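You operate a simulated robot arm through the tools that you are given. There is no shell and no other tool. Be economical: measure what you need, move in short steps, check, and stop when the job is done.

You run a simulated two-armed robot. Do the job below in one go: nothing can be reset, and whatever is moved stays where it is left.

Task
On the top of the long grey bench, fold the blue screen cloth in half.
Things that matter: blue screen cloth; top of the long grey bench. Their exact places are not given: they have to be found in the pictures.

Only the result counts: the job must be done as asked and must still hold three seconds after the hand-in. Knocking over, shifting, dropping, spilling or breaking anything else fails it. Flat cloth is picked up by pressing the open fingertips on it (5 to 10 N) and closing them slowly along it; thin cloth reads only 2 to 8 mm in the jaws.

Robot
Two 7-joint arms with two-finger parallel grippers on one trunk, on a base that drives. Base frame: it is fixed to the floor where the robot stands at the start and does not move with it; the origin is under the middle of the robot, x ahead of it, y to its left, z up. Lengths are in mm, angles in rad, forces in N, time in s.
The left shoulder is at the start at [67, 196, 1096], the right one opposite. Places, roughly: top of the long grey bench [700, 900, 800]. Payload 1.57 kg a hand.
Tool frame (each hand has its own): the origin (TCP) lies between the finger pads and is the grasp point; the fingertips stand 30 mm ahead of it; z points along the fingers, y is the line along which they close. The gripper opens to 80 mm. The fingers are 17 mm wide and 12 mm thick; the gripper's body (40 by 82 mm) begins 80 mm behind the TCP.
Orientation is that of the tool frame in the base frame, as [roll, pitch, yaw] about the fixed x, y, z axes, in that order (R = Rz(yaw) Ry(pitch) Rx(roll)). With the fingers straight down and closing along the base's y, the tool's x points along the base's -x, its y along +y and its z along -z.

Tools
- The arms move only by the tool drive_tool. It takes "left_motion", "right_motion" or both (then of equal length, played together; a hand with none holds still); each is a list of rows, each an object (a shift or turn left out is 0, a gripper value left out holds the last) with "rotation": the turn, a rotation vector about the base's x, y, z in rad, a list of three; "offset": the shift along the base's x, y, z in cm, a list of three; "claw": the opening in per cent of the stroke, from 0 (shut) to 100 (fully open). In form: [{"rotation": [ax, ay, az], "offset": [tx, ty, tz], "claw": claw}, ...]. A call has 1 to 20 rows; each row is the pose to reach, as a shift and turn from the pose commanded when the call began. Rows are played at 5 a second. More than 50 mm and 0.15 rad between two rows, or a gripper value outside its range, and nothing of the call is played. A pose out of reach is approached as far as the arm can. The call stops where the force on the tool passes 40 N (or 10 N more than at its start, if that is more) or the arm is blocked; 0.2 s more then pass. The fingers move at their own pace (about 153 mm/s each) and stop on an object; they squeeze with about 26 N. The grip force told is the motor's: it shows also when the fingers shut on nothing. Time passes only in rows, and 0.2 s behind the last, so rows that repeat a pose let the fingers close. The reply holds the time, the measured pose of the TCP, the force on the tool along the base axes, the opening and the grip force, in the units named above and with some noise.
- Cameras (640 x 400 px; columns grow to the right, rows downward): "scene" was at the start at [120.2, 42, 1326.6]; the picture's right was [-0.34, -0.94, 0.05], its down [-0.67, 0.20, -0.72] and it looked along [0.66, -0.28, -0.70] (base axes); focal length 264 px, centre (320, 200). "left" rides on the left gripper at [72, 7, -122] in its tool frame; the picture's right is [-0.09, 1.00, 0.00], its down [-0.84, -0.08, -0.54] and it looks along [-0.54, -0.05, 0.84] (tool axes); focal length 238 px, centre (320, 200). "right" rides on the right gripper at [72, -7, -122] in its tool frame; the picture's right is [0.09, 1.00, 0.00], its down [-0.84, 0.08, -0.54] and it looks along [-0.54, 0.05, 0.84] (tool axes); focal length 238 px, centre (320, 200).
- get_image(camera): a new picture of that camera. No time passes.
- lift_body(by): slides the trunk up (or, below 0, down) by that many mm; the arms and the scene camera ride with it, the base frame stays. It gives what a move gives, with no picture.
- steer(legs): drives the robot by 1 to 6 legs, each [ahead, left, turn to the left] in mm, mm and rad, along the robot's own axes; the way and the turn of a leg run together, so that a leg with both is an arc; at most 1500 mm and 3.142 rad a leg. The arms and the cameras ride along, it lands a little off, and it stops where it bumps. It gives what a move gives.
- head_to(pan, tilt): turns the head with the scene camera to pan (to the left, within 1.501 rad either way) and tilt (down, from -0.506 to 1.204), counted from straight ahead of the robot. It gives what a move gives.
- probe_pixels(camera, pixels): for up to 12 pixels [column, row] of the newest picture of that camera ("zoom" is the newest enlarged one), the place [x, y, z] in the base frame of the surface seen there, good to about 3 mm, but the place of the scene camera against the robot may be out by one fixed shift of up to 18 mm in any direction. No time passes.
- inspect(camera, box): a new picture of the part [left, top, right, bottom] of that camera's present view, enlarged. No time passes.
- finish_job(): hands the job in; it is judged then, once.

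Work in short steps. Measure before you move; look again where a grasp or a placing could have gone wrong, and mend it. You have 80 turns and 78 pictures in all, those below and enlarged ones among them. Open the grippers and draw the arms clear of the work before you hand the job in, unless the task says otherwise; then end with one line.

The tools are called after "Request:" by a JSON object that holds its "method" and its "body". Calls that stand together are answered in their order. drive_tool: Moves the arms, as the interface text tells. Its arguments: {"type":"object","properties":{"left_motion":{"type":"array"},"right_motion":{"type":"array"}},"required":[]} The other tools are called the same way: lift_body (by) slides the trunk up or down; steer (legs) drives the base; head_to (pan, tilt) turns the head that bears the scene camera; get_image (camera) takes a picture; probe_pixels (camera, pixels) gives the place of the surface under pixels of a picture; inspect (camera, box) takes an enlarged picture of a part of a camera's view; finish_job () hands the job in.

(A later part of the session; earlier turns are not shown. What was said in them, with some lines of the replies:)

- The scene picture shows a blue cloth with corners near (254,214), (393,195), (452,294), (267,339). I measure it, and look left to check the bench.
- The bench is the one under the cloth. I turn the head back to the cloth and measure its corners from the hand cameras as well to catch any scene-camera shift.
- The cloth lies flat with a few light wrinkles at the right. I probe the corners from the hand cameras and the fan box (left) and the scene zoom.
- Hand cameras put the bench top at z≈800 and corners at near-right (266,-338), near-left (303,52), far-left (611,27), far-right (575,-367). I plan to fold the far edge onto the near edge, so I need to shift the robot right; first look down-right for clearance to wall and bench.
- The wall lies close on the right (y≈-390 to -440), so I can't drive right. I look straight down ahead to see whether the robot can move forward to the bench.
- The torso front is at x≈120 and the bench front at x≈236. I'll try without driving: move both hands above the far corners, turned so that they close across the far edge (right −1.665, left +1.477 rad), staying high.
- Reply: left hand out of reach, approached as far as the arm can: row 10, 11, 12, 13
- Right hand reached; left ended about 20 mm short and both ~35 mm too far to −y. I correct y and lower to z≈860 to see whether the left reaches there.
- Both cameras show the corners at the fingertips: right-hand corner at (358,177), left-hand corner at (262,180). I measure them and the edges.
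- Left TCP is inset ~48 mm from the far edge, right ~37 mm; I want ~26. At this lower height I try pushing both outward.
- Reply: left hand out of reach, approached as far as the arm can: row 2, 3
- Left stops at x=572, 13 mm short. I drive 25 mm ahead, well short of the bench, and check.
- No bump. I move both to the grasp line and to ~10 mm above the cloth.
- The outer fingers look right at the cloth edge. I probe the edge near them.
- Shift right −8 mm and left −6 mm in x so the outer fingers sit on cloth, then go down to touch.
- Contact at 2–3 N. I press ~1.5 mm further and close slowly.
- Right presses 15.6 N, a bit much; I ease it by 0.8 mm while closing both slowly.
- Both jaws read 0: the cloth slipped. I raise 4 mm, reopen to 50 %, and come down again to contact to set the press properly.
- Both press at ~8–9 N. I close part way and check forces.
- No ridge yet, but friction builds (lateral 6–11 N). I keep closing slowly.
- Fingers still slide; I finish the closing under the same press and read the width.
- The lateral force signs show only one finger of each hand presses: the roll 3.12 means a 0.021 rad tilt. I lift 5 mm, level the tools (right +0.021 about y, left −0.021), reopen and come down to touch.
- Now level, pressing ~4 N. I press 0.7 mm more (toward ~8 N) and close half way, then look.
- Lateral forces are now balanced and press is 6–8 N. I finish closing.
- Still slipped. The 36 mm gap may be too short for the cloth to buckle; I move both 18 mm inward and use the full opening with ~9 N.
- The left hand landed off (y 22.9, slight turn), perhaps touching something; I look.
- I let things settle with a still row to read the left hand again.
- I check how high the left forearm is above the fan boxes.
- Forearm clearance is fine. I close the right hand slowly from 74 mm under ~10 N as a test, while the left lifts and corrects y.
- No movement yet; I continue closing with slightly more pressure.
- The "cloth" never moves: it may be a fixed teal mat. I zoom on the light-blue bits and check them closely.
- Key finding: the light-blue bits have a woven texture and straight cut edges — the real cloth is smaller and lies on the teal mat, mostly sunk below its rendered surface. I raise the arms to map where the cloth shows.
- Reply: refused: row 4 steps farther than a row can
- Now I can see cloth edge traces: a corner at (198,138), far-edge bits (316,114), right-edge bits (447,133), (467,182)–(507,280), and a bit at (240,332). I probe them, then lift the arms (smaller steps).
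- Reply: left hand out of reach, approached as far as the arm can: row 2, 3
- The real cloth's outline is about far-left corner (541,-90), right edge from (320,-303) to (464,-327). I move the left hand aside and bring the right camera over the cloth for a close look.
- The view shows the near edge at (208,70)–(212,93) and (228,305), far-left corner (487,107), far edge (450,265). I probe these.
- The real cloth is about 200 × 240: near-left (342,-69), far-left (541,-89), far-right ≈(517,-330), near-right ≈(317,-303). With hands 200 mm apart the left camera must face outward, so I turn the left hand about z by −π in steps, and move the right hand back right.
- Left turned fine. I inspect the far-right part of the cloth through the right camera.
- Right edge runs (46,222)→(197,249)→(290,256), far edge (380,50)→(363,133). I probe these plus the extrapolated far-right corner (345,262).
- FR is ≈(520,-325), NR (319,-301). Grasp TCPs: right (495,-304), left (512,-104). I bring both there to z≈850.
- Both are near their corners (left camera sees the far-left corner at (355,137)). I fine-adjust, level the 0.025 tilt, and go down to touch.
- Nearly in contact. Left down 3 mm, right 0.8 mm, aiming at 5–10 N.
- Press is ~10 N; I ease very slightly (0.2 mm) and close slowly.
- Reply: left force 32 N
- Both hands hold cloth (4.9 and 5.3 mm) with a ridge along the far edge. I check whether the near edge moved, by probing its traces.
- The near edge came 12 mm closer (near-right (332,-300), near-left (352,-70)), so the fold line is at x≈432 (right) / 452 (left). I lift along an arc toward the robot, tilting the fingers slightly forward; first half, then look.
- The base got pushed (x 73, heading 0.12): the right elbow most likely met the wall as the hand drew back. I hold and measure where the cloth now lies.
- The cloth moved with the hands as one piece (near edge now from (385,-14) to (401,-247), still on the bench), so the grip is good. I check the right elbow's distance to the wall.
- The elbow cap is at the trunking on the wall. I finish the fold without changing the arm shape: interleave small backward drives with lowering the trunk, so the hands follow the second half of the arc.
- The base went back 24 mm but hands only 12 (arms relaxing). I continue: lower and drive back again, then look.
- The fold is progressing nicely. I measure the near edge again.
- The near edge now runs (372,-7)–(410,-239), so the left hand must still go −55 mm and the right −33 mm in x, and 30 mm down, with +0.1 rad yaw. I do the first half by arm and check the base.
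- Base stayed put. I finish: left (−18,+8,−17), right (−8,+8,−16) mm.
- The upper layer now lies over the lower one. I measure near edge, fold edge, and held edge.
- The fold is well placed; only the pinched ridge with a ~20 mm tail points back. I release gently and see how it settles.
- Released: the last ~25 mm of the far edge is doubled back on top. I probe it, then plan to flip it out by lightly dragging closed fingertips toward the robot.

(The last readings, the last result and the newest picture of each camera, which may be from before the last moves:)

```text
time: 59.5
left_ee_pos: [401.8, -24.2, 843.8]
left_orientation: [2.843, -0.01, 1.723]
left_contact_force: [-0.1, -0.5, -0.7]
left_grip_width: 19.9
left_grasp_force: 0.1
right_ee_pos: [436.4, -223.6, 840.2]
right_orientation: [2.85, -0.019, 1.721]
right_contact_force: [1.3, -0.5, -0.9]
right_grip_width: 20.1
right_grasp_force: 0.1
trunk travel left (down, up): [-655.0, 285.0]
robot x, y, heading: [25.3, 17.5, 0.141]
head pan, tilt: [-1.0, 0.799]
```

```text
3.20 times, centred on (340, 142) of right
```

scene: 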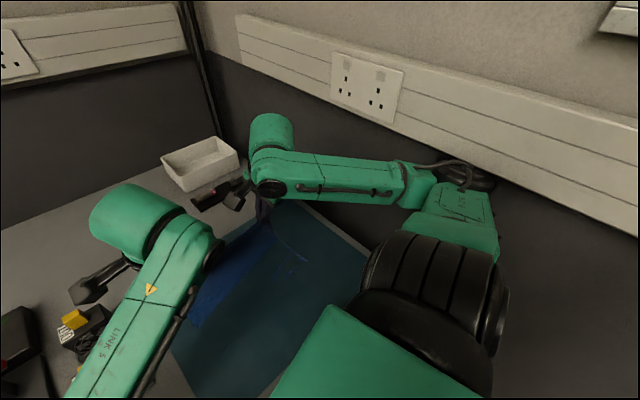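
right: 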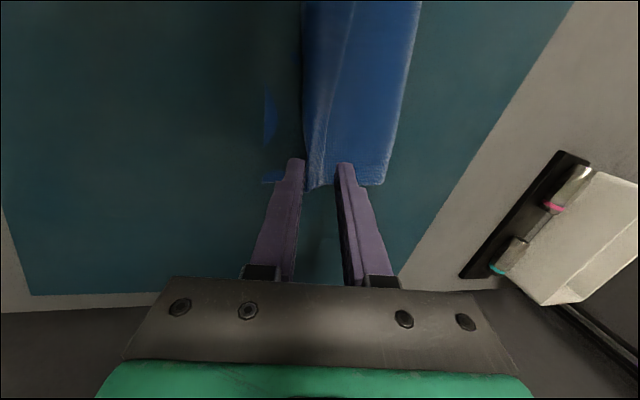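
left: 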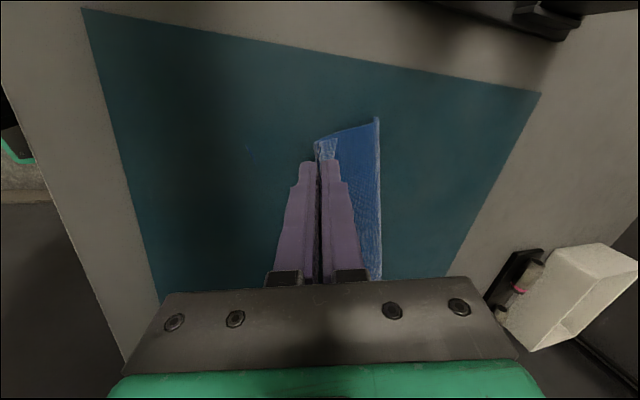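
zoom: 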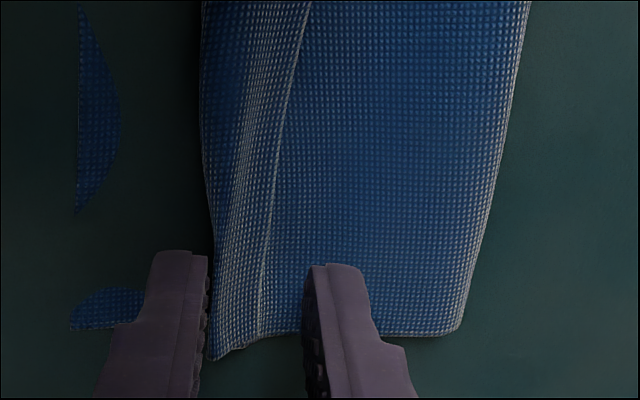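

Tail edge: left x≈424, right x≈452; bends at ≈400 and ≈438. I lift, close, move over the tails and lower to light contact.

Request:
{"method": "drive_tool", "body": {"left_motion": [{"offset": [0, 0, 1.5]}, {"offset": [0, 0, 3.5]}, {"offset": [1.0, 0, 3.5], "claw": 0}, {"offset": [1.9, 0.1, 3.5], "claw": 0}, {"offset": [1.9, 0.1, 2]}, {"offset": [1.9, 0.1, 0.6]}, {"offset": [1.9, 0.1, -0.2]}, {"offset": [1.9, 0.1, -0.5]}, {"offset": [1.9, 0.1, -0.5]}], "right_motion": [{"offset": [0, 0, 1.5]}, {"offset": [0, 0, 3.5]}, {"offset": [1.0, 0, 3.5], "claw": 0}, {"offset": [1.5, 0.1, 3.5], "claw": 0}, {"offset": [1.5, 0.1, 2]}, {"offset": [1.5, 0.1, 0.8]}, {"offset": [1.5, 0.1, 0.1]}, {"offset": [1.5, 0.1, -0.2]}, {"offset": [1.5, 0.1, -0.2]}]}}

Request:
{"method": "inspect", "body": {"camera": "left", "box": [220, 80, 420, 205]}}

Request:
{"method": "inspect", "body": {"camera": "right", "box": [220, 80, 420, 205]}}

```text
time: 61.5
left_ee_pos: [420.7, -31.9, 837.5]
left_orientation: [2.841, -0.018, 1.723]
left_contact_force: [-0.2, 0.3, 0.7]
left_grip_width: 0.0
left_grasp_force: 21.2
right_ee_pos: [451.2, -228.1, 836.7]
right_orientation: [2.846, -0.03, 1.72]
right_contact_force: [0.3, 0.2, 0.4]
right_grip_width: 0.0
right_grasp_force: 21.1
trunk travel left (down, up): [-655.0, 285.0]
robot x, y, heading: [23.6, 15.1, 0.143]
head pan, tilt: [-1.0, 0.799]
```

```text
3.20 times, centred on (320, 142) of left
```

zoom: 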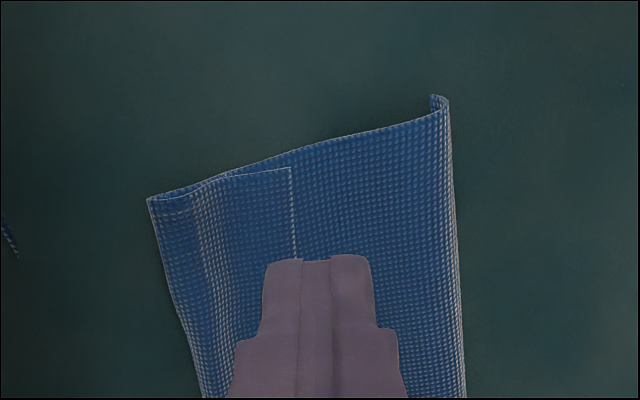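

```text
3.20 times, centred on (320, 142) of right
```

zoom: 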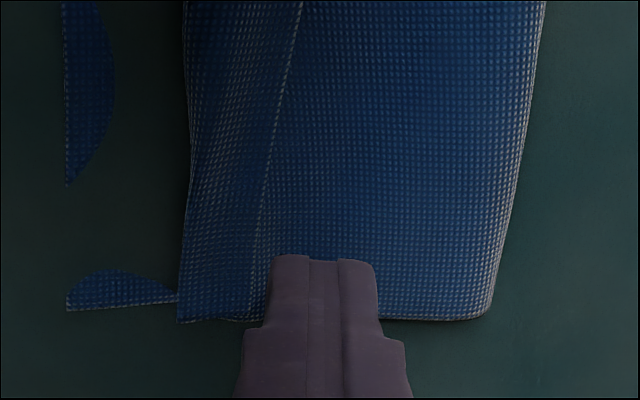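

The tails relaxed flatter (left ~36 mm, right ~20 mm wide). I shift a little further onto them, press lightly and drag toward the robot: first 25 mm.

Request:
{"method": "drive_tool", "body": {"left_motion": [{"offset": [-0.6, 0.3, 0.2]}, {"offset": [-0.6, 0.3, -0.15]}, {"offset": [-0.6, 0.3, -0.25]}, {"offset": [-1.1, 0.25, -0.25]}, {"offset": [-1.6, 0.2, -0.25]}, {"offset": [-2.1, 0.1, -0.25]}, {"offset": [-2.6, 0, -0.25]}, {"offset": [-3.1, 0, -0.25]}], "right_motion": [{"offset": [-0.7, 0.2, 0.2]}, {"offset": [-0.7, 0.2, -0.15]}, {"offset": [-0.7, 0.2, -0.2]}, {"offset": [-1.1, 0.15, -0.2]}, {"offset": [-1.5, 0.1, -0.2]}, {"offset": [-1.9, 0, -0.2]}, {"offset": [-2.3, -0.05, -0.2]}, {"offset": [-2.7, -0.1, -0.2]}]}}

Request:
{"method": "inspect", "body": {"camera": "left", "box": [220, 80, 420, 205]}}

Request:
{"method": "inspect", "body": {"camera": "right", "box": [220, 80, 420, 205]}}

```text
time: 63.4
left_ee_pos: [389.9, -31.0, 834.9]
left_orientation: [2.842, -0.018, 1.723]
left_contact_force: [0.0, -0.7, 0.1]
left_grip_width: 0.0
left_grasp_force: 21.1
right_ee_pos: [424.8, -229.9, 834.2]
right_orientation: [2.846, -0.028, 1.721]
right_contact_force: [-0.2, 0.0, 0.2]
right_grip_width: 0.0
right_grasp_force: 21.7
trunk travel left (down, up): [-655.0, 285.0]
robot x, y, heading: [23.2, 16.2, 0.144]
head pan, tilt: [-1.0, 0.799]
```

```text
3.20 times, centred on (320, 142) of left
```

zoom: 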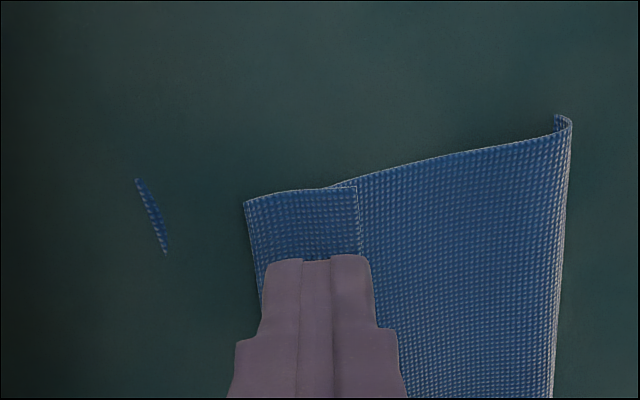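

```text
3.20 times, centred on (320, 142) of right
```

zoom: 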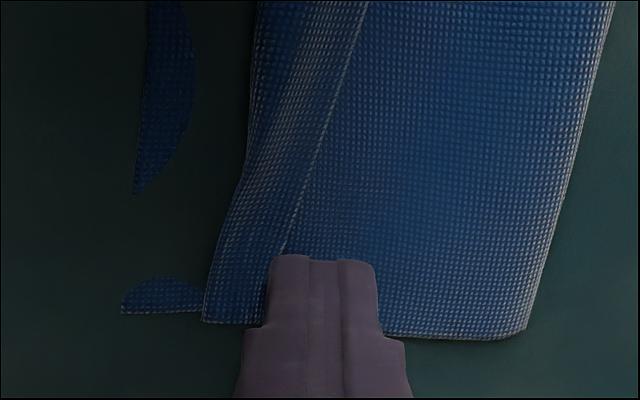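

It's working: the tails move with the fingertips. I continue the drag: left 40 mm, right 35 mm more.

Request:
{"method": "drive_tool", "body": {"left_motion": [{"offset": [-0.5, 0, -0.05]}, {"offset": [-1.0, 0, -0.05]}, {"offset": [-1.5, -0.1, -0.05]}, {"offset": [-2.0, -0.1, -0.05]}, {"offset": [-2.5, -0.2, -0.05]}, {"offset": [-3.0, -0.2, -0.05]}, {"offset": [-3.5, -0.3, -0.05]}], "right_motion": [{"offset": [-0.5, 0, -0.08]}, {"offset": [-1.0, 0, -0.08]}, {"offset": [-1.5, -0.1, -0.08]}, {"offset": [-2.0, -0.1, -0.08]}, {"offset": [-2.5, -0.2, -0.08]}, {"offset": [-3.0, -0.2, -0.08]}, {"offset": [-3.2, -0.3, -0.08]}]}}

Request:
{"method": "inspect", "body": {"camera": "left", "box": [220, 80, 420, 205]}}

Request:
{"method": "inspect", "body": {"camera": "right", "box": [220, 80, 420, 205]}}

```text
time: 64.6
left_ee_pos: [361.7, -32.7, 836.0]
left_orientation: [2.843, -0.017, 1.723]
left_contact_force: [0.7, 0.1, -0.2]
left_grip_width: 0.0
left_grasp_force: 21.3
right_ee_pos: [416.5, -235.2, 833.3]
right_orientation: [2.827, -0.025, 1.722]
right_contact_force: [-2.3, 3.8, 21.2]
right_grip_width: 0.0
right_grasp_force: 20.9
right hand out of reach, approached as far as the arm can: row 2, 3, 4, 5, 6
trunk travel left (down, up): [-655.0, 285.0]
robot x, y, heading: [26.3, 18.1, 0.144]
head pan, tilt: [-1.0, 0.799]
stopped in row 6 (right hand): the force on the tool passed its limit (the readings are from after the stop); the commanded pose is now the measured one
```

```text
3.20 times, centred on (320, 142) of left
```

zoom: 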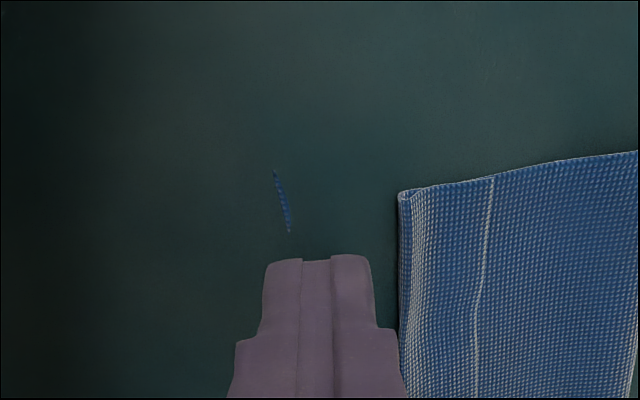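

```text
3.20 times, centred on (320, 142) of right
```

zoom: 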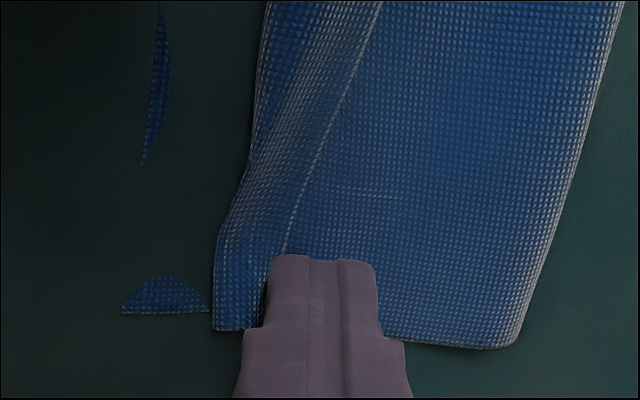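

The left tail sprang back (too light a press) and the right hand hit its near reach limit. I raise both hands and drive the base 60 mm back for more room.

Request:
{"method": "drive_tool", "body": {"left_motion": [{"offset": [0, 0, 2]}, {"offset": [0, 0, 5]}, {"offset": [0, 0, 6]}], "right_motion": [{"offset": [0, 0, 2]}, {"offset": [0, 0, 5]}, {"offset": [0, 0, 6]}]}}

Request:
{"method": "steer", "body": {"legs": [[-60, 14, 0]]}}

Request:
{"method": "get_image", "body": {"camera": "left"}}

Request:
{"method": "get_image", "body": {"camera": "right"}}

```text
time: 65.4
left_ee_pos: [364.8, -34.4, 895.3]
left_orientation: [2.843, -0.018, 1.721]
left_contact_force: [-0.6, -0.1, 0.0]
left_grip_width: 0.3
left_grasp_force: 21.2
right_ee_pos: [435.1, -240.1, 888.9]
right_orientation: [2.837, -0.026, 1.722]
right_contact_force: [0.1, 0.7, 0.5]
right_grip_width: 0.1
right_grasp_force: 21.3
right hand out of reach, approached as far as the arm can: row 1, 2, 3
trunk travel left (down, up): [-655.0, 285.0]
robot x, y, heading: [23.9, 17.9, 0.144]
head pan, tilt: [-1.0, 0.799]
```

```text
time: 66.4
left_ee_pos: [303.0, -28.9, 895.7]
left_orientation: [2.843, -0.019, 1.723]
left_contact_force: [0.5, 0.0, -0.1]
left_grip_width: 0.0
left_grasp_force: 21.5
right_ee_pos: [373.1, -234.2, 888.3]
right_orientation: [2.837, -0.027, 1.723]
right_contact_force: [-0.1, 0.5, 0.1]
right_grip_width: 0.0
right_grasp_force: 20.9
trunk travel left (down, up): [-655.0, 285.0]
robot x, y, heading: [-36.9, 22.2, 0.145]
head pan, tilt: [-1.0, 0.799]
```

```text
13 pictures are left
```

left: 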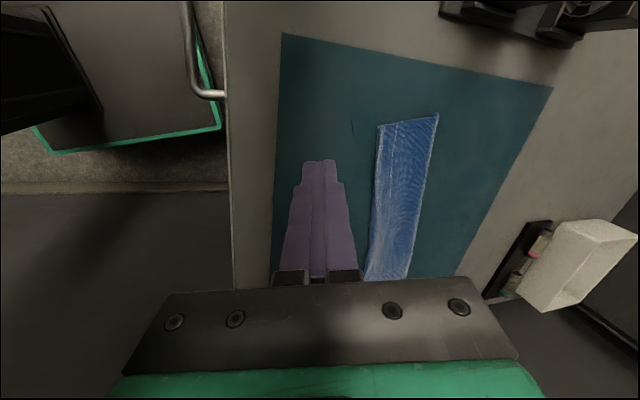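

```text
12 pictures are left
```

right: 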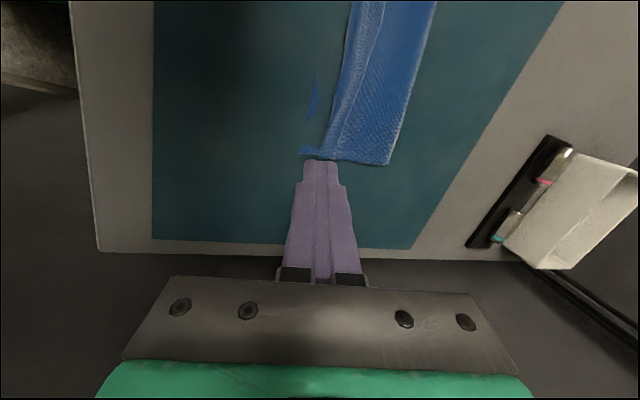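

I have 12 pictures left, so I use probes on these. I measure tail edges, bends, near edge and fold.

Request:
{"method": "probe_pixels", "body": {"camera": "left", "pixels": [[351, 123], [353, 133], [378, 127], [397, 124], [437, 114], [370, 220], [390, 180], [412, 250], [389, 200]]}}

Request:
{"method": "probe_pixels", "body": {"camera": "right", "pixels": [[316, 80], [310, 115], [300, 150], [328, 155], [338, 150], [390, 163], [345, 60], [382, 10], [352, 10], [362, 75]]}}

```text
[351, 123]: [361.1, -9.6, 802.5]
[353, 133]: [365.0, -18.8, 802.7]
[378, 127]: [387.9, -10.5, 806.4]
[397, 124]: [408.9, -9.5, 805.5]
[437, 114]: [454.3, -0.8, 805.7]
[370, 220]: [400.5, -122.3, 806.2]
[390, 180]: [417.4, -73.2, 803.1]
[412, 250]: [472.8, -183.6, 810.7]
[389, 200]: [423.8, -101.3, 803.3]
```

```text
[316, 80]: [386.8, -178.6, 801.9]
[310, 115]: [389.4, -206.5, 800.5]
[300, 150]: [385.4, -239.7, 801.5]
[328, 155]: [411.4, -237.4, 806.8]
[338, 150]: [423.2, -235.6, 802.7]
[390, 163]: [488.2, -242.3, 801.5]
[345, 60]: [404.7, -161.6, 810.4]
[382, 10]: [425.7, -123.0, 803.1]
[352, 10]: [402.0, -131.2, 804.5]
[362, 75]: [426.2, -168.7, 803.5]
```

Near edge is now (361,-8)–(385,-240), tail edges at x≈409 left, 423 right, bends 388/411. I position the closed tips above the tails at z≈+15 mm.

Request:
{"method": "drive_tool", "body": {"left_motion": [{"offset": [4, 0.2, 0]}, {"offset": [8, 0.5, 0]}, {"offset": [10.3, 0.7, 0]}, {"offset": [10.3, 0.7, -3]}, {"offset": [10.3, 0.7, -4.5]}, {"offset": [10.3, 0.7, -4.5]}], "right_motion": [{"offset": [2, 0.4, 0]}, {"offset": [4, 0.8, 0]}, {"offset": [4.9, 1.0, 0]}, {"offset": [4.9, 1.0, -2.5]}, {"offset": [4.9, 1.0, -3.8]}, {"offset": [4.9, 1.0, -3.8]}]}}

```text
time: 67.8
left_ee_pos: [405.7, -22.6, 850.2]
left_orientation: [2.844, -0.02, 1.723]
left_contact_force: [0.0, 0.5, -0.8]
left_grip_width: 0.1
left_grasp_force: 21.2
right_ee_pos: [424.1, -225.0, 848.8]
right_orientation: [2.836, -0.028, 1.724]
right_contact_force: [0.1, -0.2, 0.3]
right_grip_width: 0.2
right_grasp_force: 21.2
trunk travel left (down, up): [-655.0, 285.0]
robot x, y, heading: [-33.3, 23.6, 0.141]
head pan, tilt: [-1.0, 0.799]
```

Accurate. I lower to z≈834 and read the press.

Request:
{"method": "drive_tool", "body": {"left_motion": [{"offset": [0, 0, -1.0]}, {"offset": [0, 0, -1.4]}, {"offset": [0, 0, -1.65]}, {"offset": [0, 0, -1.65]}], "right_motion": [{"offset": [-0.3, 0, -1.0]}, {"offset": [-0.3, 0, -1.3]}, {"offset": [-0.3, 0, -1.5]}, {"offset": [-0.3, 0, -1.5]}]}}

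```text
time: 68.8
left_ee_pos: [406.5, -21.8, 835.1]
left_orientation: [2.842, -0.019, 1.722]
left_contact_force: [0.1, 0.1, 0.5]
left_grip_width: 0.0
left_grasp_force: 21.0
right_ee_pos: [421.2, -224.6, 834.7]
right_orientation: [2.835, -0.027, 1.724]
right_contact_force: [0.7, -0.6, -0.2]
right_grip_width: 0.1
right_grasp_force: 21.1
trunk travel left (down, up): [-655.0, 285.0]
robot x, y, heading: [-35.3, 21.6, 0.138]
head pan, tilt: [-1.0, 0.799]
```

Barely touching; 1.5 mm more.

Request:
{"method": "drive_tool", "body": {"left_motion": [{"offset": [0, 0, -0.1]}, {"offset": [0, 0, -0.18]}, {"offset": [0, 0, -0.18]}], "right_motion": [{"offset": [0, 0, -0.1]}, {"offset": [0, 0, -0.15]}, {"offset": [0, 0, -0.15]}]}}

```text
time: 69.6
left_ee_pos: [404.7, -21.0, 833.7]
left_orientation: [2.841, -0.016, 1.722]
left_contact_force: [0.8, -1.1, 9.5]
left_grip_width: 0.1
left_grasp_force: 21.9
right_ee_pos: [419.8, -225.0, 835.3]
right_orientation: [2.836, -0.026, 1.722]
right_contact_force: [0.7, -0.8, -0.2]
right_grip_width: 0.1
right_grasp_force: 20.7
trunk travel left (down, up): [-655.0, 285.0]
robot x, y, heading: [-35.1, 24.5, 0.145]
head pan, tilt: [-1.0, 0.799]
```

Left 9.5 N, right not yet. I ease left 0.5 mm, lower right 1 mm, and drag toward the near edge (left 42, right 30 mm).

Request:
{"method": "drive_tool", "body": {"left_motion": [{"offset": [0, 0, 0.05]}, {"offset": [-0.5, -0.05, 0.05]}, {"offset": [-1.0, -0.1, 0.05]}, {"offset": [-1.5, -0.15, 0.05]}, {"offset": [-2.0, -0.2, 0.05]}, {"offset": [-2.5, -0.25, 0.05]}, {"offset": [-3.0, -0.3, 0.05]}, {"offset": [-3.5, -0.35, 0.05]}, {"offset": [-4.2, -0.4, 0.05]}], "right_motion": [{"offset": [0, 0, -0.1]}, {"offset": [-0.3, -0.05, -0.12]}, {"offset": [-0.7, -0.1, -0.12]}, {"offset": [-1.1, -0.15, -0.12]}, {"offset": [-1.5, -0.2, -0.12]}, {"offset": [-1.9, -0.2, -0.12]}, {"offset": [-2.3, -0.25, -0.12]}, {"offset": [-2.7, -0.25, -0.12]}, {"offset": [-3.0, -0.3, -0.12]}]}}

Request:
{"method": "get_image", "body": {"camera": "left"}}

Request:
{"method": "get_image", "body": {"camera": "right"}}

```text
time: 71.6
left_ee_pos: [364.2, -23.9, 834.0]
left_orientation: [2.84, -0.018, 1.724]
left_contact_force: [3.1, -0.6, 17.7]
left_grip_width: 0.0
left_grasp_force: 21.6
right_ee_pos: [389.2, -227.7, 833.7]
right_orientation: [2.833, -0.025, 1.724]
right_contact_force: [-0.3, 0.5, -0.3]
right_grip_width: 0.1
right_grasp_force: 21.4
trunk travel left (down, up): [-655.0, 285.0]
robot x, y, heading: [-35.2, 24.3, 0.143]
head pan, tilt: [-1.0, 0.799]
```

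```text
11 pictures are left
```

left: 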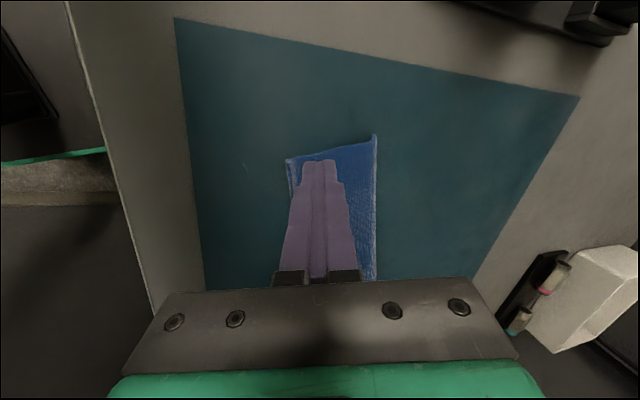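

```text
10 pictures are left
```

right: 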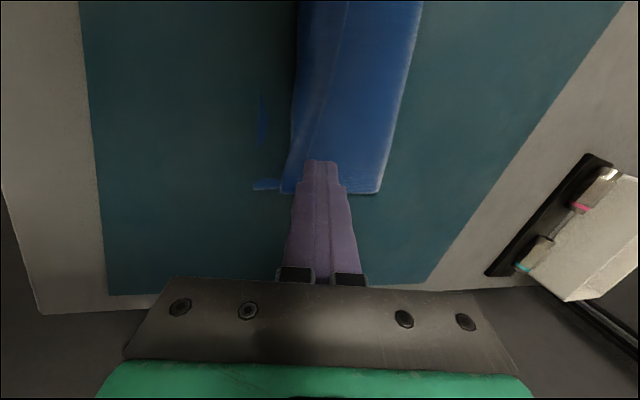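

I probe what moved: near edge, bend and fold in both views.

Request:
{"method": "probe_pixels", "body": {"camera": "left", "pixels": [[245, 162], [247, 173], [288, 161], [302, 157], [376, 137], [375, 230], [290, 200]]}}

Request:
{"method": "probe_pixels", "body": {"camera": "right", "pixels": [[262, 90], [263, 140], [254, 186], [284, 190], [379, 192], [297, 100], [320, 120], [345, 20], [305, 165]]}}

Request:
{"method": "inspect", "body": {"camera": "left", "box": [240, 110, 400, 210]}}

```text
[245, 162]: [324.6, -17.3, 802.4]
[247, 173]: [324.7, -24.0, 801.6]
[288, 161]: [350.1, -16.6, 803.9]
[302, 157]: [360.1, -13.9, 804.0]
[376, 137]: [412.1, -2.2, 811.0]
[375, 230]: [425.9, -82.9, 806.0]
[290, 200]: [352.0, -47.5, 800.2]
```

```text
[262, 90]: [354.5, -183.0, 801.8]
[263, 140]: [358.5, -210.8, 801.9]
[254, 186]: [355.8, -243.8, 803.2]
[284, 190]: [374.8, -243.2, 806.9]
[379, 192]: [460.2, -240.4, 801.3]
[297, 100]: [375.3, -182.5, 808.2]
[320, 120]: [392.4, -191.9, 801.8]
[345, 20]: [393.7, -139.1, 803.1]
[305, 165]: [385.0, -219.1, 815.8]
```

```text
4.00 times, centred on (320, 160) of left
```

zoom: 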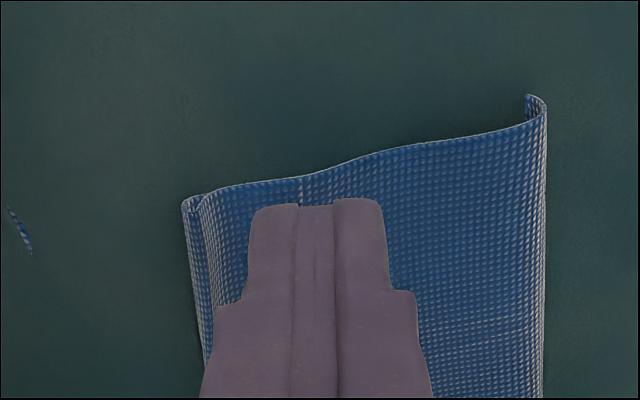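

The whole cloth slid 35 mm instead of unrolling (near edge now (324,-17)–(356,-244), still well on the bench). I'll pin the cloth with one hand and stroke with the other: right hand pins at ≈(425,-170), left strokes the left tail.

Request:
{"method": "drive_tool", "body": {"left_motion": [{"offset": [0, 0, 1.5]}, {"offset": [0.3, 0, 2]}, {"offset": [0.5, 0, 2]}, {"offset": [0.6, 0, 2]}, {"offset": [0.6, 0, 2]}, {"offset": [0.6, 0, 2]}, {"offset": [0.6, 0, 1.5]}, {"offset": [0.6, 0, 1.0]}, {"offset": [0.6, 0, 1.0]}], "right_motion": [{"offset": [0, 0, 2]}, {"offset": [1, 1, 4]}, {"offset": [2.5, 3, 4]}, {"offset": [3.9, 5.7, 4]}, {"offset": [3.9, 5.7, 3]}, {"offset": [3.9, 5.7, 1.5]}, {"offset": [3.9, 5.7, 0.5]}, {"offset": [3.9, 5.7, 0.1]}, {"offset": [3.9, 5.7, 0.0]}]}}

```text
time: 73.6
left_ee_pos: [370.6, -25.4, 841.8]
left_orientation: [2.842, -0.018, 1.722]
left_contact_force: [0.0, 0.1, 0.5]
left_grip_width: 0.0
left_grasp_force: 21.5
right_ee_pos: [431.1, -168.2, 833.9]
right_orientation: [2.836, -0.025, 1.724]
right_contact_force: [-0.3, -0.7, 1.9]
right_grip_width: 0.0
right_grasp_force: 21.3
trunk travel left (down, up): [-655.0, 285.0]
robot x, y, heading: [-38.5, 26.0, 0.142]
head pan, tilt: [-1.0, 0.799]
```

Right touches (1.9 N). I press it ~2 mm more to pin, lower the left onto the tail, and stroke it 45 mm toward the near edge.

Request:
{"method": "drive_tool", "body": {"right_motion": [{"offset": [0, 0, -0.12]}, {"offset": [0, 0, -0.2]}, {"offset": [0, 0, -0.2]}, {"offset": [0, 0, -0.2]}, {"offset": [0, 0, -0.2]}, {"offset": [0, 0, -0.2]}, {"offset": [0, 0, -0.2]}, {"offset": [0, 0, -0.2]}, {"offset": [0, 0, -0.2]}, {"offset": [0, 0, -0.2]}, {"offset": [0, 0, -0.2]}, {"offset": [0, 0, -0.2]}, {"offset": [0, 0, -0.2]}], "left_motion": [{"offset": [0, 0, -0.3]}, {"offset": [0, 0, -0.65]}, {"offset": [0, 0, -0.72]}, {"offset": [-0.4, -0.04, -0.74]}, {"offset": [-0.9, -0.09, -0.74]}, {"offset": [-1.4, -0.14, -0.74]}, {"offset": [-1.9, -0.2, -0.74]}, {"offset": [-2.4, -0.25, -0.74]}, {"offset": [-2.9, -0.3, -0.74]}, {"offset": [-3.4, -0.35, -0.74]}, {"offset": [-3.9, -0.4, -0.74]}, {"offset": [-4.4, -0.45, -0.74]}, {"offset": [-4.6, -0.45, -0.74]}]}}

Request:
{"method": "get_image", "body": {"camera": "left"}}

```text
time: 76.4
left_ee_pos: [321.9, -30.7, 835.5]
left_orientation: [2.841, -0.017, 1.721]
left_contact_force: [-0.1, -0.6, -0.3]
left_grip_width: 0.1
left_grasp_force: 21.1
right_ee_pos: [428.3, -169.1, 832.9]
right_orientation: [2.832, -0.025, 1.721]
right_contact_force: [3.7, -0.6, 23.5]
right_grip_width: 0.1
right_grasp_force: 21.6
trunk travel left (down, up): [-655.0, 285.0]
robot x, y, heading: [-39.0, 23.6, 0.14]
head pan, tilt: [-1.0, 0.799]
```

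```text
8 pictures are left
```

left: 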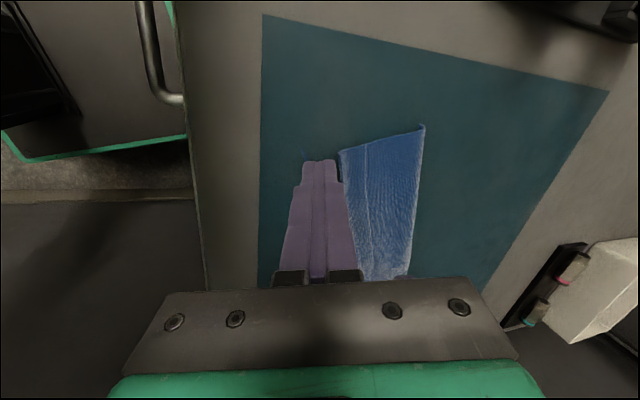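

I probe bend, tail edge and fold at the left end.

Request:
{"method": "probe_pixels", "body": {"camera": "left", "pixels": [[342, 152], [365, 145], [424, 127], [358, 145], [370, 190], [355, 220], [372, 240], [408, 270]]}}

```text
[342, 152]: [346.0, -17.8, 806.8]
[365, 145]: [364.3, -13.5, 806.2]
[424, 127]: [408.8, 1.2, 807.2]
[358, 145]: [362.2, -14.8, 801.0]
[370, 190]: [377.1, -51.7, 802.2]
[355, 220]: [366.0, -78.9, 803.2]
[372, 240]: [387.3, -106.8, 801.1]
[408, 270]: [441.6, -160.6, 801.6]
```

The light stroke gains little. Better idea: with level tools, straddle the tail edge (one finger on the tail, other on the main layer) and open the jaws, so the forces balance. I raise, level both tools, set a 10 mm gap, and position.

Request:
{"method": "drive_tool", "body": {"left_motion": [{"offset": [0, 0, 2.5]}, {"offset": [1, 0, 5], "rotation": [-0.021, 0.099, 0]}, {"offset": [3, 0, 5], "rotation": [-0.042, 0.198, 0], "claw": 12.5}, {"offset": [5.1, 0, 5], "rotation": [-0.063, 0.297, 0]}, {"offset": [5.1, 0, 4], "rotation": [-0.063, 0.297, 0]}, {"offset": [5.1, 0, 3], "rotation": [-0.063, 0.297, 0]}, {"offset": [5.1, 0, 3], "rotation": [-0.063, 0.297, 0]}], "right_motion": [{"offset": [0, 0, 2.5]}, {"offset": [-0.5, -1, 5], "rotation": [-0.024, 0.102, 0]}, {"offset": [-1, -2.5, 5], "rotation": [-0.048, 0.204, 0], "claw": 12.5}, {"offset": [-2, -4, 5], "rotation": [-0.072, 0.306, 0]}, {"offset": [-2.9, -5.3, 4], "rotation": [-0.072, 0.306, 0]}, {"offset": [-2.9, -5.3, 3], "rotation": [-0.072, 0.306, 0]}, {"offset": [-2.9, -5.3, 3], "rotation": [-0.072, 0.306, 0]}]}}

Request:
{"method": "inspect", "body": {"camera": "right", "box": [200, 60, 440, 210]}}

Request:
{"method": "inspect", "body": {"camera": "left", "box": [200, 60, 440, 210]}}

```text
time: 78.0
left_ee_pos: [375.1, -29.3, 866.5]
left_orientation: [-3.138, -0.002, 1.721]
left_contact_force: [1.2, -0.1, -0.4]
left_grip_width: 9.8
left_grasp_force: 0.0
right_ee_pos: [400.1, -223.6, 862.0]
right_orientation: [-3.134, -0.002, 1.718]
right_contact_force: [-0.2, -0.3, -0.3]
right_grip_width: 10.0
right_grasp_force: 0.1
trunk travel left (down, up): [-655.0, 285.0]
robot x, y, heading: [-39.5, 21.6, 0.141]
head pan, tilt: [-1.0, 0.799]
```

```text
2.67 times, centred on (320, 135) of right
```

zoom: 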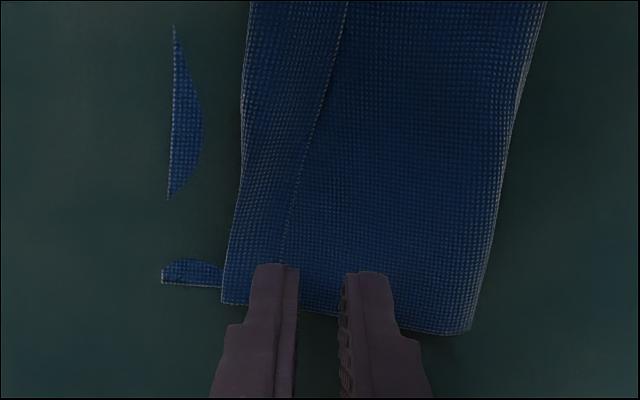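

```text
2.67 times, centred on (320, 135) of left
```

zoom: 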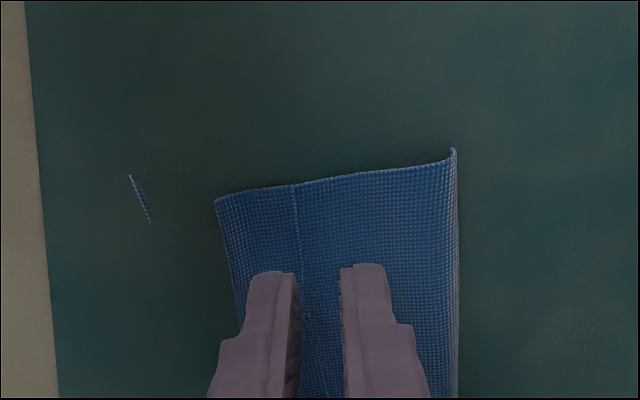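

Probe the left zoom for tail edge at the finger and bend.

Request:
{"method": "probe_pixels", "body": {"camera": "zoom", "pixels": [[217, 203], [292, 187], [303, 262], [311, 320], [234, 290], [452, 152], [130, 177], [148, 220]]}}

```text
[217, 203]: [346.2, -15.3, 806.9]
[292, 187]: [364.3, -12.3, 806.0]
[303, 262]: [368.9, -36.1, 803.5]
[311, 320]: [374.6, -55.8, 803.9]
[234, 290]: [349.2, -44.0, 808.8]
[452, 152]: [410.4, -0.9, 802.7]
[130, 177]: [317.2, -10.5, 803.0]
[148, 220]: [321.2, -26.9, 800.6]
```

Left is well placed; right needs 5 mm toward −x. I go down to contact.

Request:
{"method": "drive_tool", "body": {"left_motion": [{"offset": [0, 0, -1.5]}, {"offset": [0, 0, -2.8]}, {"offset": [0, 0, -3.3]}, {"offset": [0, 0, -3.45]}, {"offset": [0, 0, -3.45]}], "right_motion": [{"offset": [-0.55, -0.05, -1]}, {"offset": [-0.55, -0.05, -2.3]}, {"offset": [-0.55, -0.05, -2.8]}, {"offset": [-0.55, -0.05, -3.0]}, {"offset": [-0.55, -0.05, -3.0]}]}}

```text
time: 79.2
left_ee_pos: [375.7, -29.5, 831.9]
left_orientation: [-3.139, -0.001, 1.721]
left_contact_force: [0.4, 0.1, 4.8]
left_grip_width: 9.5
left_grasp_force: 0.1
right_ee_pos: [394.8, -224.0, 833.4]
right_orientation: [-3.135, -0.003, 1.717]
right_contact_force: [0.7, -0.2, 1.2]
right_grip_width: 10.1
right_grasp_force: 0.0
trunk travel left (down, up): [-655.0, 285.0]
robot x, y, heading: [-39.0, 18.5, 0.143]
head pan, tilt: [-1.0, 0.799]
```

Left 4.8 N, right 1.2 N. I press to ~8 N and open slowly while moving the hands so that the outer fingers stay put.

Request:
{"method": "drive_tool", "body": {"left_motion": [{"offset": [0, 0, -0.05]}, {"offset": [0, 0, -0.05]}, {"offset": [-0.25, -0.04, -0.05], "claw": 18.5}, {"offset": [-0.5, -0.07, -0.05], "claw": 25}, {"offset": [-0.75, -0.11, -0.05], "claw": 31}, {"offset": [-1.0, -0.15, -0.05], "claw": 37.5}, {"offset": [-1.25, -0.19, -0.05], "claw": 44}, {"offset": [-1.5, -0.22, -0.05], "claw": 50}, {"offset": [-1.75, -0.26, -0.05], "claw": 56}, {"offset": [-2.0, -0.3, -0.05], "claw": 62}], "right_motion": [{"offset": [0, 0, -0.15]}, {"offset": [0, 0, -0.22]}, {"offset": [-0.25, -0.04, -0.22], "claw": 18.5}, {"offset": [-0.5, -0.07, -0.22], "claw": 25}, {"offset": [-0.75, -0.11, -0.22], "claw": 31}, {"offset": [-1.0, -0.15, -0.22], "claw": 37.5}, {"offset": [-1.25, -0.19, -0.22], "claw": 44}, {"offset": [-1.5, -0.22, -0.22], "claw": 50}, {"offset": [-1.75, -0.26, -0.22], "claw": 56}, {"offset": [-2.0, -0.3, -0.22], "claw": 62}]}}

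Request:
{"method": "inspect", "body": {"camera": "left", "box": [200, 60, 440, 210]}}

Request:
{"method": "probe_pixels", "body": {"camera": "zoom", "pixels": [[220, 203], [300, 187], [303, 230], [450, 152], [150, 180], [250, 220]]}}

```text
time: 81.4
left_ee_pos: [359.4, -25.4, 832.9]
left_orientation: [-3.135, 0.011, 1.721]
left_contact_force: [2.5, -3.9, 28.8]
left_grip_width: 38.7
left_grasp_force: 0.1
right_ee_pos: [377.6, -217.5, 830.8]
right_orientation: [-3.131, 0.007, 1.72]
right_contact_force: [5.8, -1.3, 31.7]
right_grip_width: 34.0
right_grasp_force: 0.1
trunk travel left (down, up): [-655.0, 285.0]
robot x, y, heading: [-38.2, 22.1, 0.147]
head pan, tilt: [-1.0, 0.799]
```

```text
2.67 times, centred on (320, 135) of left
```

zoom: 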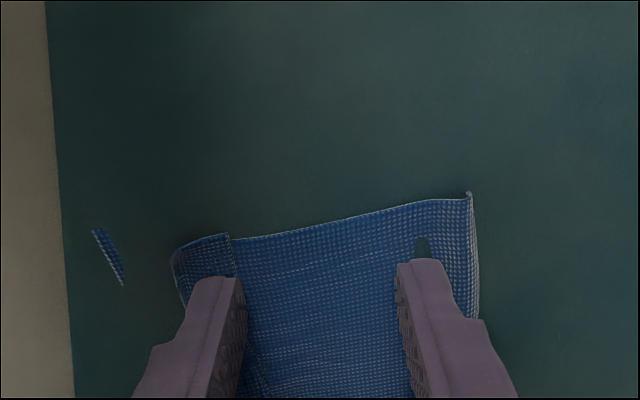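

```text
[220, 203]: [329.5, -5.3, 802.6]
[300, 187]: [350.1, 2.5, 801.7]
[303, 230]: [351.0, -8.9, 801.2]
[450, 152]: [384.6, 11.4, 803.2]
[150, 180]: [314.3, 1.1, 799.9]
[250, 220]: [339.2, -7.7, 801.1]
```

It works: the tail edge follows the finger toward the near edge (now ~38 mm away, was 47). Press rose to ~30 N, so I ease 1 mm and open further.

Request:
{"method": "drive_tool", "body": {"left_motion": [{"offset": [0, 0, 0.1], "claw": 66}, {"offset": [-0.2, -0.03, 0.1], "claw": 71}, {"offset": [-0.4, -0.06, 0.1], "claw": 76}, {"offset": [-0.6, -0.09, 0.1], "claw": 81}, {"offset": [-0.8, -0.12, 0.1], "claw": 86}, {"offset": [-1.0, -0.15, 0.1], "claw": 91}, {"offset": [-1.3, -0.2, 0.1], "claw": 96}, {"offset": [-1.6, -0.24, 0.1], "claw": 100}], "right_motion": [{"offset": [0, 0, 0.12], "claw": 66}, {"offset": [-0.2, -0.03, 0.12], "claw": 71}, {"offset": [-0.4, -0.06, 0.12], "claw": 76}, {"offset": [-0.6, -0.09, 0.12], "claw": 81}, {"offset": [-0.8, -0.12, 0.12], "claw": 86}, {"offset": [-1.0, -0.15, 0.12], "claw": 91}, {"offset": [-1.3, -0.2, 0.12], "claw": 96}, {"offset": [-1.6, -0.24, 0.12], "claw": 100}]}}

Request:
{"method": "get_image", "body": {"camera": "left"}}

```text
time: 82.7
left_ee_pos: [348.9, -24.5, 831.1]
left_orientation: [-3.136, 0.012, 1.721]
left_contact_force: [0.3, -0.6, 2.5]
left_grip_width: 71.9
left_grasp_force: 0.0
right_ee_pos: [369.9, -216.7, 832.5]
right_orientation: [-3.129, 0.012, 1.724]
right_contact_force: [-1.1, -0.5, 0.1]
right_grip_width: 72.9
right_grasp_force: 0.1
trunk travel left (down, up): [-655.0, 285.0]
robot x, y, heading: [-32.7, 23.2, 0.141]
head pan, tilt: [-1.0, 0.799]
stopped in row 6 (left hand): the force on the tool passed its limit (the readings are from after the stop); the commanded pose is now the measured one
```

```text
4 pictures are left
```

left: 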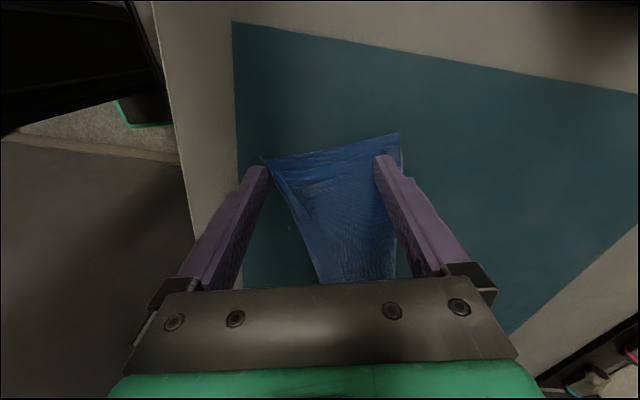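

The left corner has flipped out toward the near edge at (263,158). I probe it, then lift both hands gently.

Request:
{"method": "probe_pixels", "body": {"camera": "left", "pixels": [[265, 158], [280, 190], [300, 230], [322, 275], [398, 136], [330, 150], [285, 162]]}}

Request:
{"method": "drive_tool", "body": {"left_motion": [{"offset": [0, 0, 1]}, {"offset": [0, 0, 3]}, {"offset": [0, 0, 6]}, {"offset": [0, 0, 9]}], "right_motion": [{"offset": [0, 0, 1]}, {"offset": [0, 0, 3]}, {"offset": [0, 0, 6]}, {"offset": [0, 0, 9]}]}}

Request:
{"method": "get_image", "body": {"camera": "right"}}

```text
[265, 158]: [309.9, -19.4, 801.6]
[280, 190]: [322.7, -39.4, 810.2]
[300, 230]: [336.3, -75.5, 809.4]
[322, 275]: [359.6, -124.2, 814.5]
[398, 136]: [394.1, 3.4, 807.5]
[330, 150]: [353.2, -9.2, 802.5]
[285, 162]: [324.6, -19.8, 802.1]
```

```text
time: 83.7
left_ee_pos: [344.8, -21.9, 923.6]
left_orientation: [-3.138, 0.017, 1.72]
left_contact_force: [-1.3, 0.0, 0.5]
left_grip_width: 72.8
left_grasp_force: 0.0
right_ee_pos: [362.8, -213.8, 925.3]
right_orientation: [-3.132, 0.012, 1.722]
right_contact_force: [-0.4, -0.6, 0.2]
right_grip_width: 72.8
right_grasp_force: 0.1
trunk travel left (down, up): [-655.0, 285.0]
robot x, y, heading: [-37.8, 19.6, 0.144]
head pan, tilt: [-1.0, 0.799]
```

```text
3 pictures are left
```

right: 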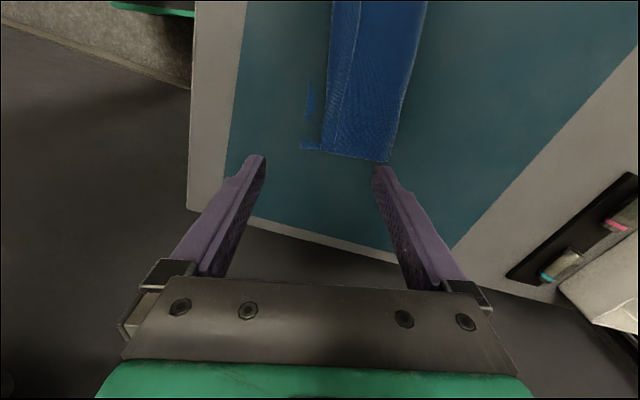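

Right still has a narrow tail. I probe it.

Request:
{"method": "probe_pixels", "body": {"camera": "right", "pixels": [[302, 148], [323, 151], [336, 151], [388, 161], [308, 95], [327, 110], [343, 100], [345, 50], [360, 10], [333, 10]]}}

```text
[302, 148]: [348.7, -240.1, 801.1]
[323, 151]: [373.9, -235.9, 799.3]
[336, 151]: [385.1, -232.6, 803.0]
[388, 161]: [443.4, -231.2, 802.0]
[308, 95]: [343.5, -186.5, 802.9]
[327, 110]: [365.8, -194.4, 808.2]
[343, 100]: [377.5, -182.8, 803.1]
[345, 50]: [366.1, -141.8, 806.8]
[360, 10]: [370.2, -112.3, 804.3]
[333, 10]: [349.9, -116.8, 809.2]
```

Right far corner is ~35 mm from the near corner with a 10 mm tail. I repeat the spreading on the right: straddle the tail edge at TCP ≈(388,-216).

Request:
{"method": "drive_tool", "body": {"right_motion": [{"offset": [1, 0, 0], "claw": 12.5}, {"offset": [2.5, 0, -1], "claw": 12.5}, {"offset": [2.5, 0, -5]}, {"offset": [2.5, 0, -8]}, {"offset": [2.5, 0, -8.6]}, {"offset": [2.5, 0, -8.6]}]}}

```text
time: 85.1
left_ee_pos: [350.1, -27.4, 921.4]
left_orientation: [-3.136, 0.008, 1.718]
left_contact_force: [0.2, -0.5, -0.5]
left_grip_width: 73.0
left_grasp_force: 0.1
right_ee_pos: [394.6, -221.1, 832.9]
right_orientation: [-3.129, 0.003, 1.72]
right_contact_force: [-0.1, 0.6, -1.0]
right_grip_width: 10.0
right_grasp_force: 0.0
trunk travel left (down, up): [-655.0, 285.0]
robot x, y, heading: [-39.3, 24.1, 0.144]
head pan, tilt: [-1.0, 0.799]
```

I correct x by −6.5 mm, level by −0.014 about y, and press to ~8 N.

Request:
{"method": "drive_tool", "body": {"right_motion": [{"offset": [-0.65, 0.2, 0.2], "rotation": [0, -0.014, 0]}, {"offset": [-0.65, 0.2, 0], "rotation": [0, -0.014, 0]}, {"offset": [-0.65, 0.2, -0.12], "rotation": [0, -0.014, 0]}, {"offset": [-0.65, 0.2, -0.2], "rotation": [0, -0.014, 0]}, {"offset": [-0.65, 0.2, -0.2], "rotation": [0, -0.014, 0]}]}}

```text
time: 86.3
left_ee_pos: [352.2, -24.7, 919.9]
left_orientation: [-3.128, 0.01, 1.719]
left_contact_force: [-0.5, -0.2, 0.5]
left_grip_width: 72.9
left_grasp_force: 0.0
right_ee_pos: [389.6, -214.8, 831.7]
right_orientation: [-3.137, 0.011, 1.722]
right_contact_force: [0.0, 0.7, 3.7]
right_grip_width: 9.9
right_grasp_force: 0.0
trunk travel left (down, up): [-655.0, 285.0]
robot x, y, heading: [-38.8, 19.8, 0.143]
head pan, tilt: [-1.0, 0.799]
```

Good contact (3.7 N). I press 0.7 mm more and open all the way while moving back, easing slightly at the end.

Request:
{"method": "drive_tool", "body": {"right_motion": [{"offset": [0, 0, -0.07]}, {"offset": [-0.25, -0.04, -0.07], "claw": 18.5}, {"offset": [-0.5, -0.07, -0.07], "claw": 25}, {"offset": [-0.75, -0.11, -0.07], "claw": 31}, {"offset": [-1.0, -0.15, -0.06], "claw": 37.5}, {"offset": [-1.25, -0.19, -0.05], "claw": 44}, {"offset": [-1.5, -0.22, -0.04], "claw": 50}, {"offset": [-1.75, -0.26, -0.03], "claw": 56}, {"offset": [-2.0, -0.3, -0.02], "claw": 62}, {"offset": [-2.25, -0.34, 0], "claw": 69}, {"offset": [-2.5, -0.37, 0], "claw": 75}, {"offset": [-2.75, -0.41, 0], "claw": 81}, {"offset": [-3.0, -0.45, 0], "claw": 87}, {"offset": [-3.2, -0.48, 0], "claw": 92}]}}

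Request:
{"method": "drive_tool", "body": {"right_motion": [{"offset": [0, 0, 1]}, {"offset": [0, 0, 3]}, {"offset": [-1, 0, 6]}, {"offset": [-2, 0, 9]}], "left_motion": [{"offset": [-1, 0, 0]}, {"offset": [-2, 0, 0]}, {"offset": [-3, 0, 0]}, {"offset": [-4, 0, 0]}]}}

Request:
{"method": "get_image", "body": {"camera": "right"}}

```text
time: 89.3
left_ee_pos: [356.2, -12.8, 920.3]
left_orientation: [-3.122, 0.021, 1.727]
left_contact_force: [-0.5, -0.4, 0.0]
left_grip_width: 72.9
left_grasp_force: 0.0
right_ee_pos: [363.8, -209.5, 835.7]
right_orientation: [-3.131, 0.026, 1.727]
right_contact_force: [0.6, 0.4, 0.7]
right_grip_width: 73.6
right_grasp_force: 0.0
trunk travel left (down, up): [-655.0, 285.0]
robot x, y, heading: [-39.4, 26.9, 0.155]
head pan, tilt: [-1.0, 0.799]
```

```text
time: 90.3
left_ee_pos: [313.8, -11.9, 918.6]
left_orientation: [-3.124, 0.023, 1.723]
left_contact_force: [-0.1, -0.2, -0.3]
left_grip_width: 72.7
left_grasp_force: 0.1
right_ee_pos: [339.8, -209.0, 920.9]
right_orientation: [-3.131, 0.017, 1.722]
right_contact_force: [0.6, 0.5, 0.0]
right_grip_width: 73.8
right_grasp_force: 0.1
trunk travel left (down, up): [-655.0, 285.0]
robot x, y, heading: [-36.2, 23.6, 0.142]
head pan, tilt: [-1.0, 0.799]
```

```text
2 pictures are left
5 turns are left
```

right: 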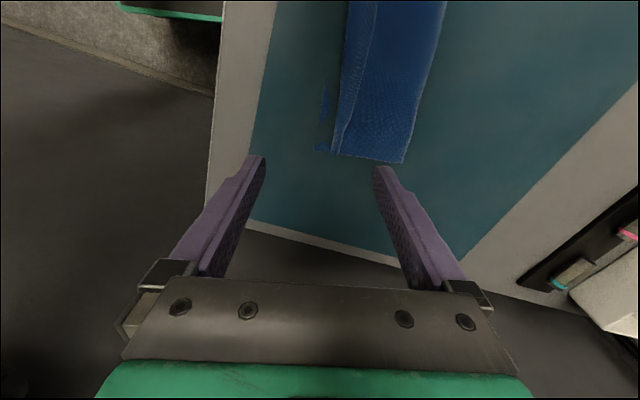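

Right improved: the folded edge is now close to the near corner at (317,148). Five turns remain; I check the left end and measure both.

Request:
{"method": "get_image", "body": {"camera": "left"}}

Request:
{"method": "probe_pixels", "body": {"camera": "right", "pixels": [[317, 148], [333, 152], [343, 148], [402, 161], [341, 100], [354, 80], [325, 95]]}}

```text
1 pictures are left
```

left: 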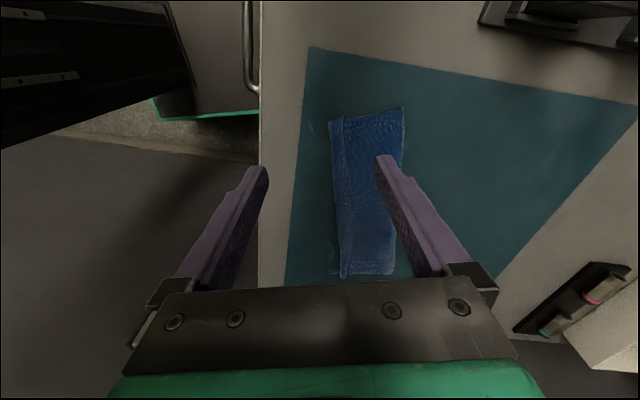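

```text
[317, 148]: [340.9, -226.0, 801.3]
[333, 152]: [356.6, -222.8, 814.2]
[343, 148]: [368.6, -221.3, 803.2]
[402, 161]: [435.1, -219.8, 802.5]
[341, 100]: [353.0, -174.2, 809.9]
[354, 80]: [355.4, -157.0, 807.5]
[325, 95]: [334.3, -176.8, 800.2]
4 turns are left
```

The cloth lies as a neat half-width strip on the bench, with its folded edge about 20–25 mm from the near edge. With few turns left, I draw both open hands up clear.

Request:
{"method": "drive_tool", "body": {"left_motion": [{"offset": [-1, 0, 3], "claw": 100}, {"offset": [-2, 0, 6]}, {"offset": [-3, 0, 9]}, {"offset": [-3, 0, 9]}], "right_motion": [{"offset": [0, 0, 3], "claw": 100}, {"offset": [0, 0, 6]}, {"offset": [0, 0, 9]}, {"offset": [0, 0, 9]}]}}

```text
time: 91.3
left_ee_pos: [285.9, -14.2, 1012.1]
left_orientation: [-3.123, 0.02, 1.721]
left_contact_force: [-0.2, -1.1, 0.4]
left_grip_width: 79.9
left_grasp_force: 0.0
right_ee_pos: [342.5, -210.3, 1014.0]
right_orientation: [-3.134, 0.015, 1.722]
right_contact_force: [0.6, -0.8, -1.0]
right_grip_width: 79.8
right_grasp_force: 0.1
trunk travel left (down, up): [-655.0, 285.0]
robot x, y, heading: [-37.2, 22.0, 0.146]
head pan, tilt: [-1.0, 0.799]
3 turns are left
```

Both hands are open and clear at z≈1010, so I hand in.

Request:
{"method": "finish_job", "body": {}}

```text
The job is handed in.
```

The blue screen cloth is folded roughly in half on the long grey bench, but not perfectly: the top edge stops about 20–25 mm short of the near edge, with a narrow strip of it (about 10 mm) turned back. The cloth also slid from where it started, and the right elbow most likely touched the wall once; nothing else looked moved, though I took no last overall picture. Both grippers are open and clear.
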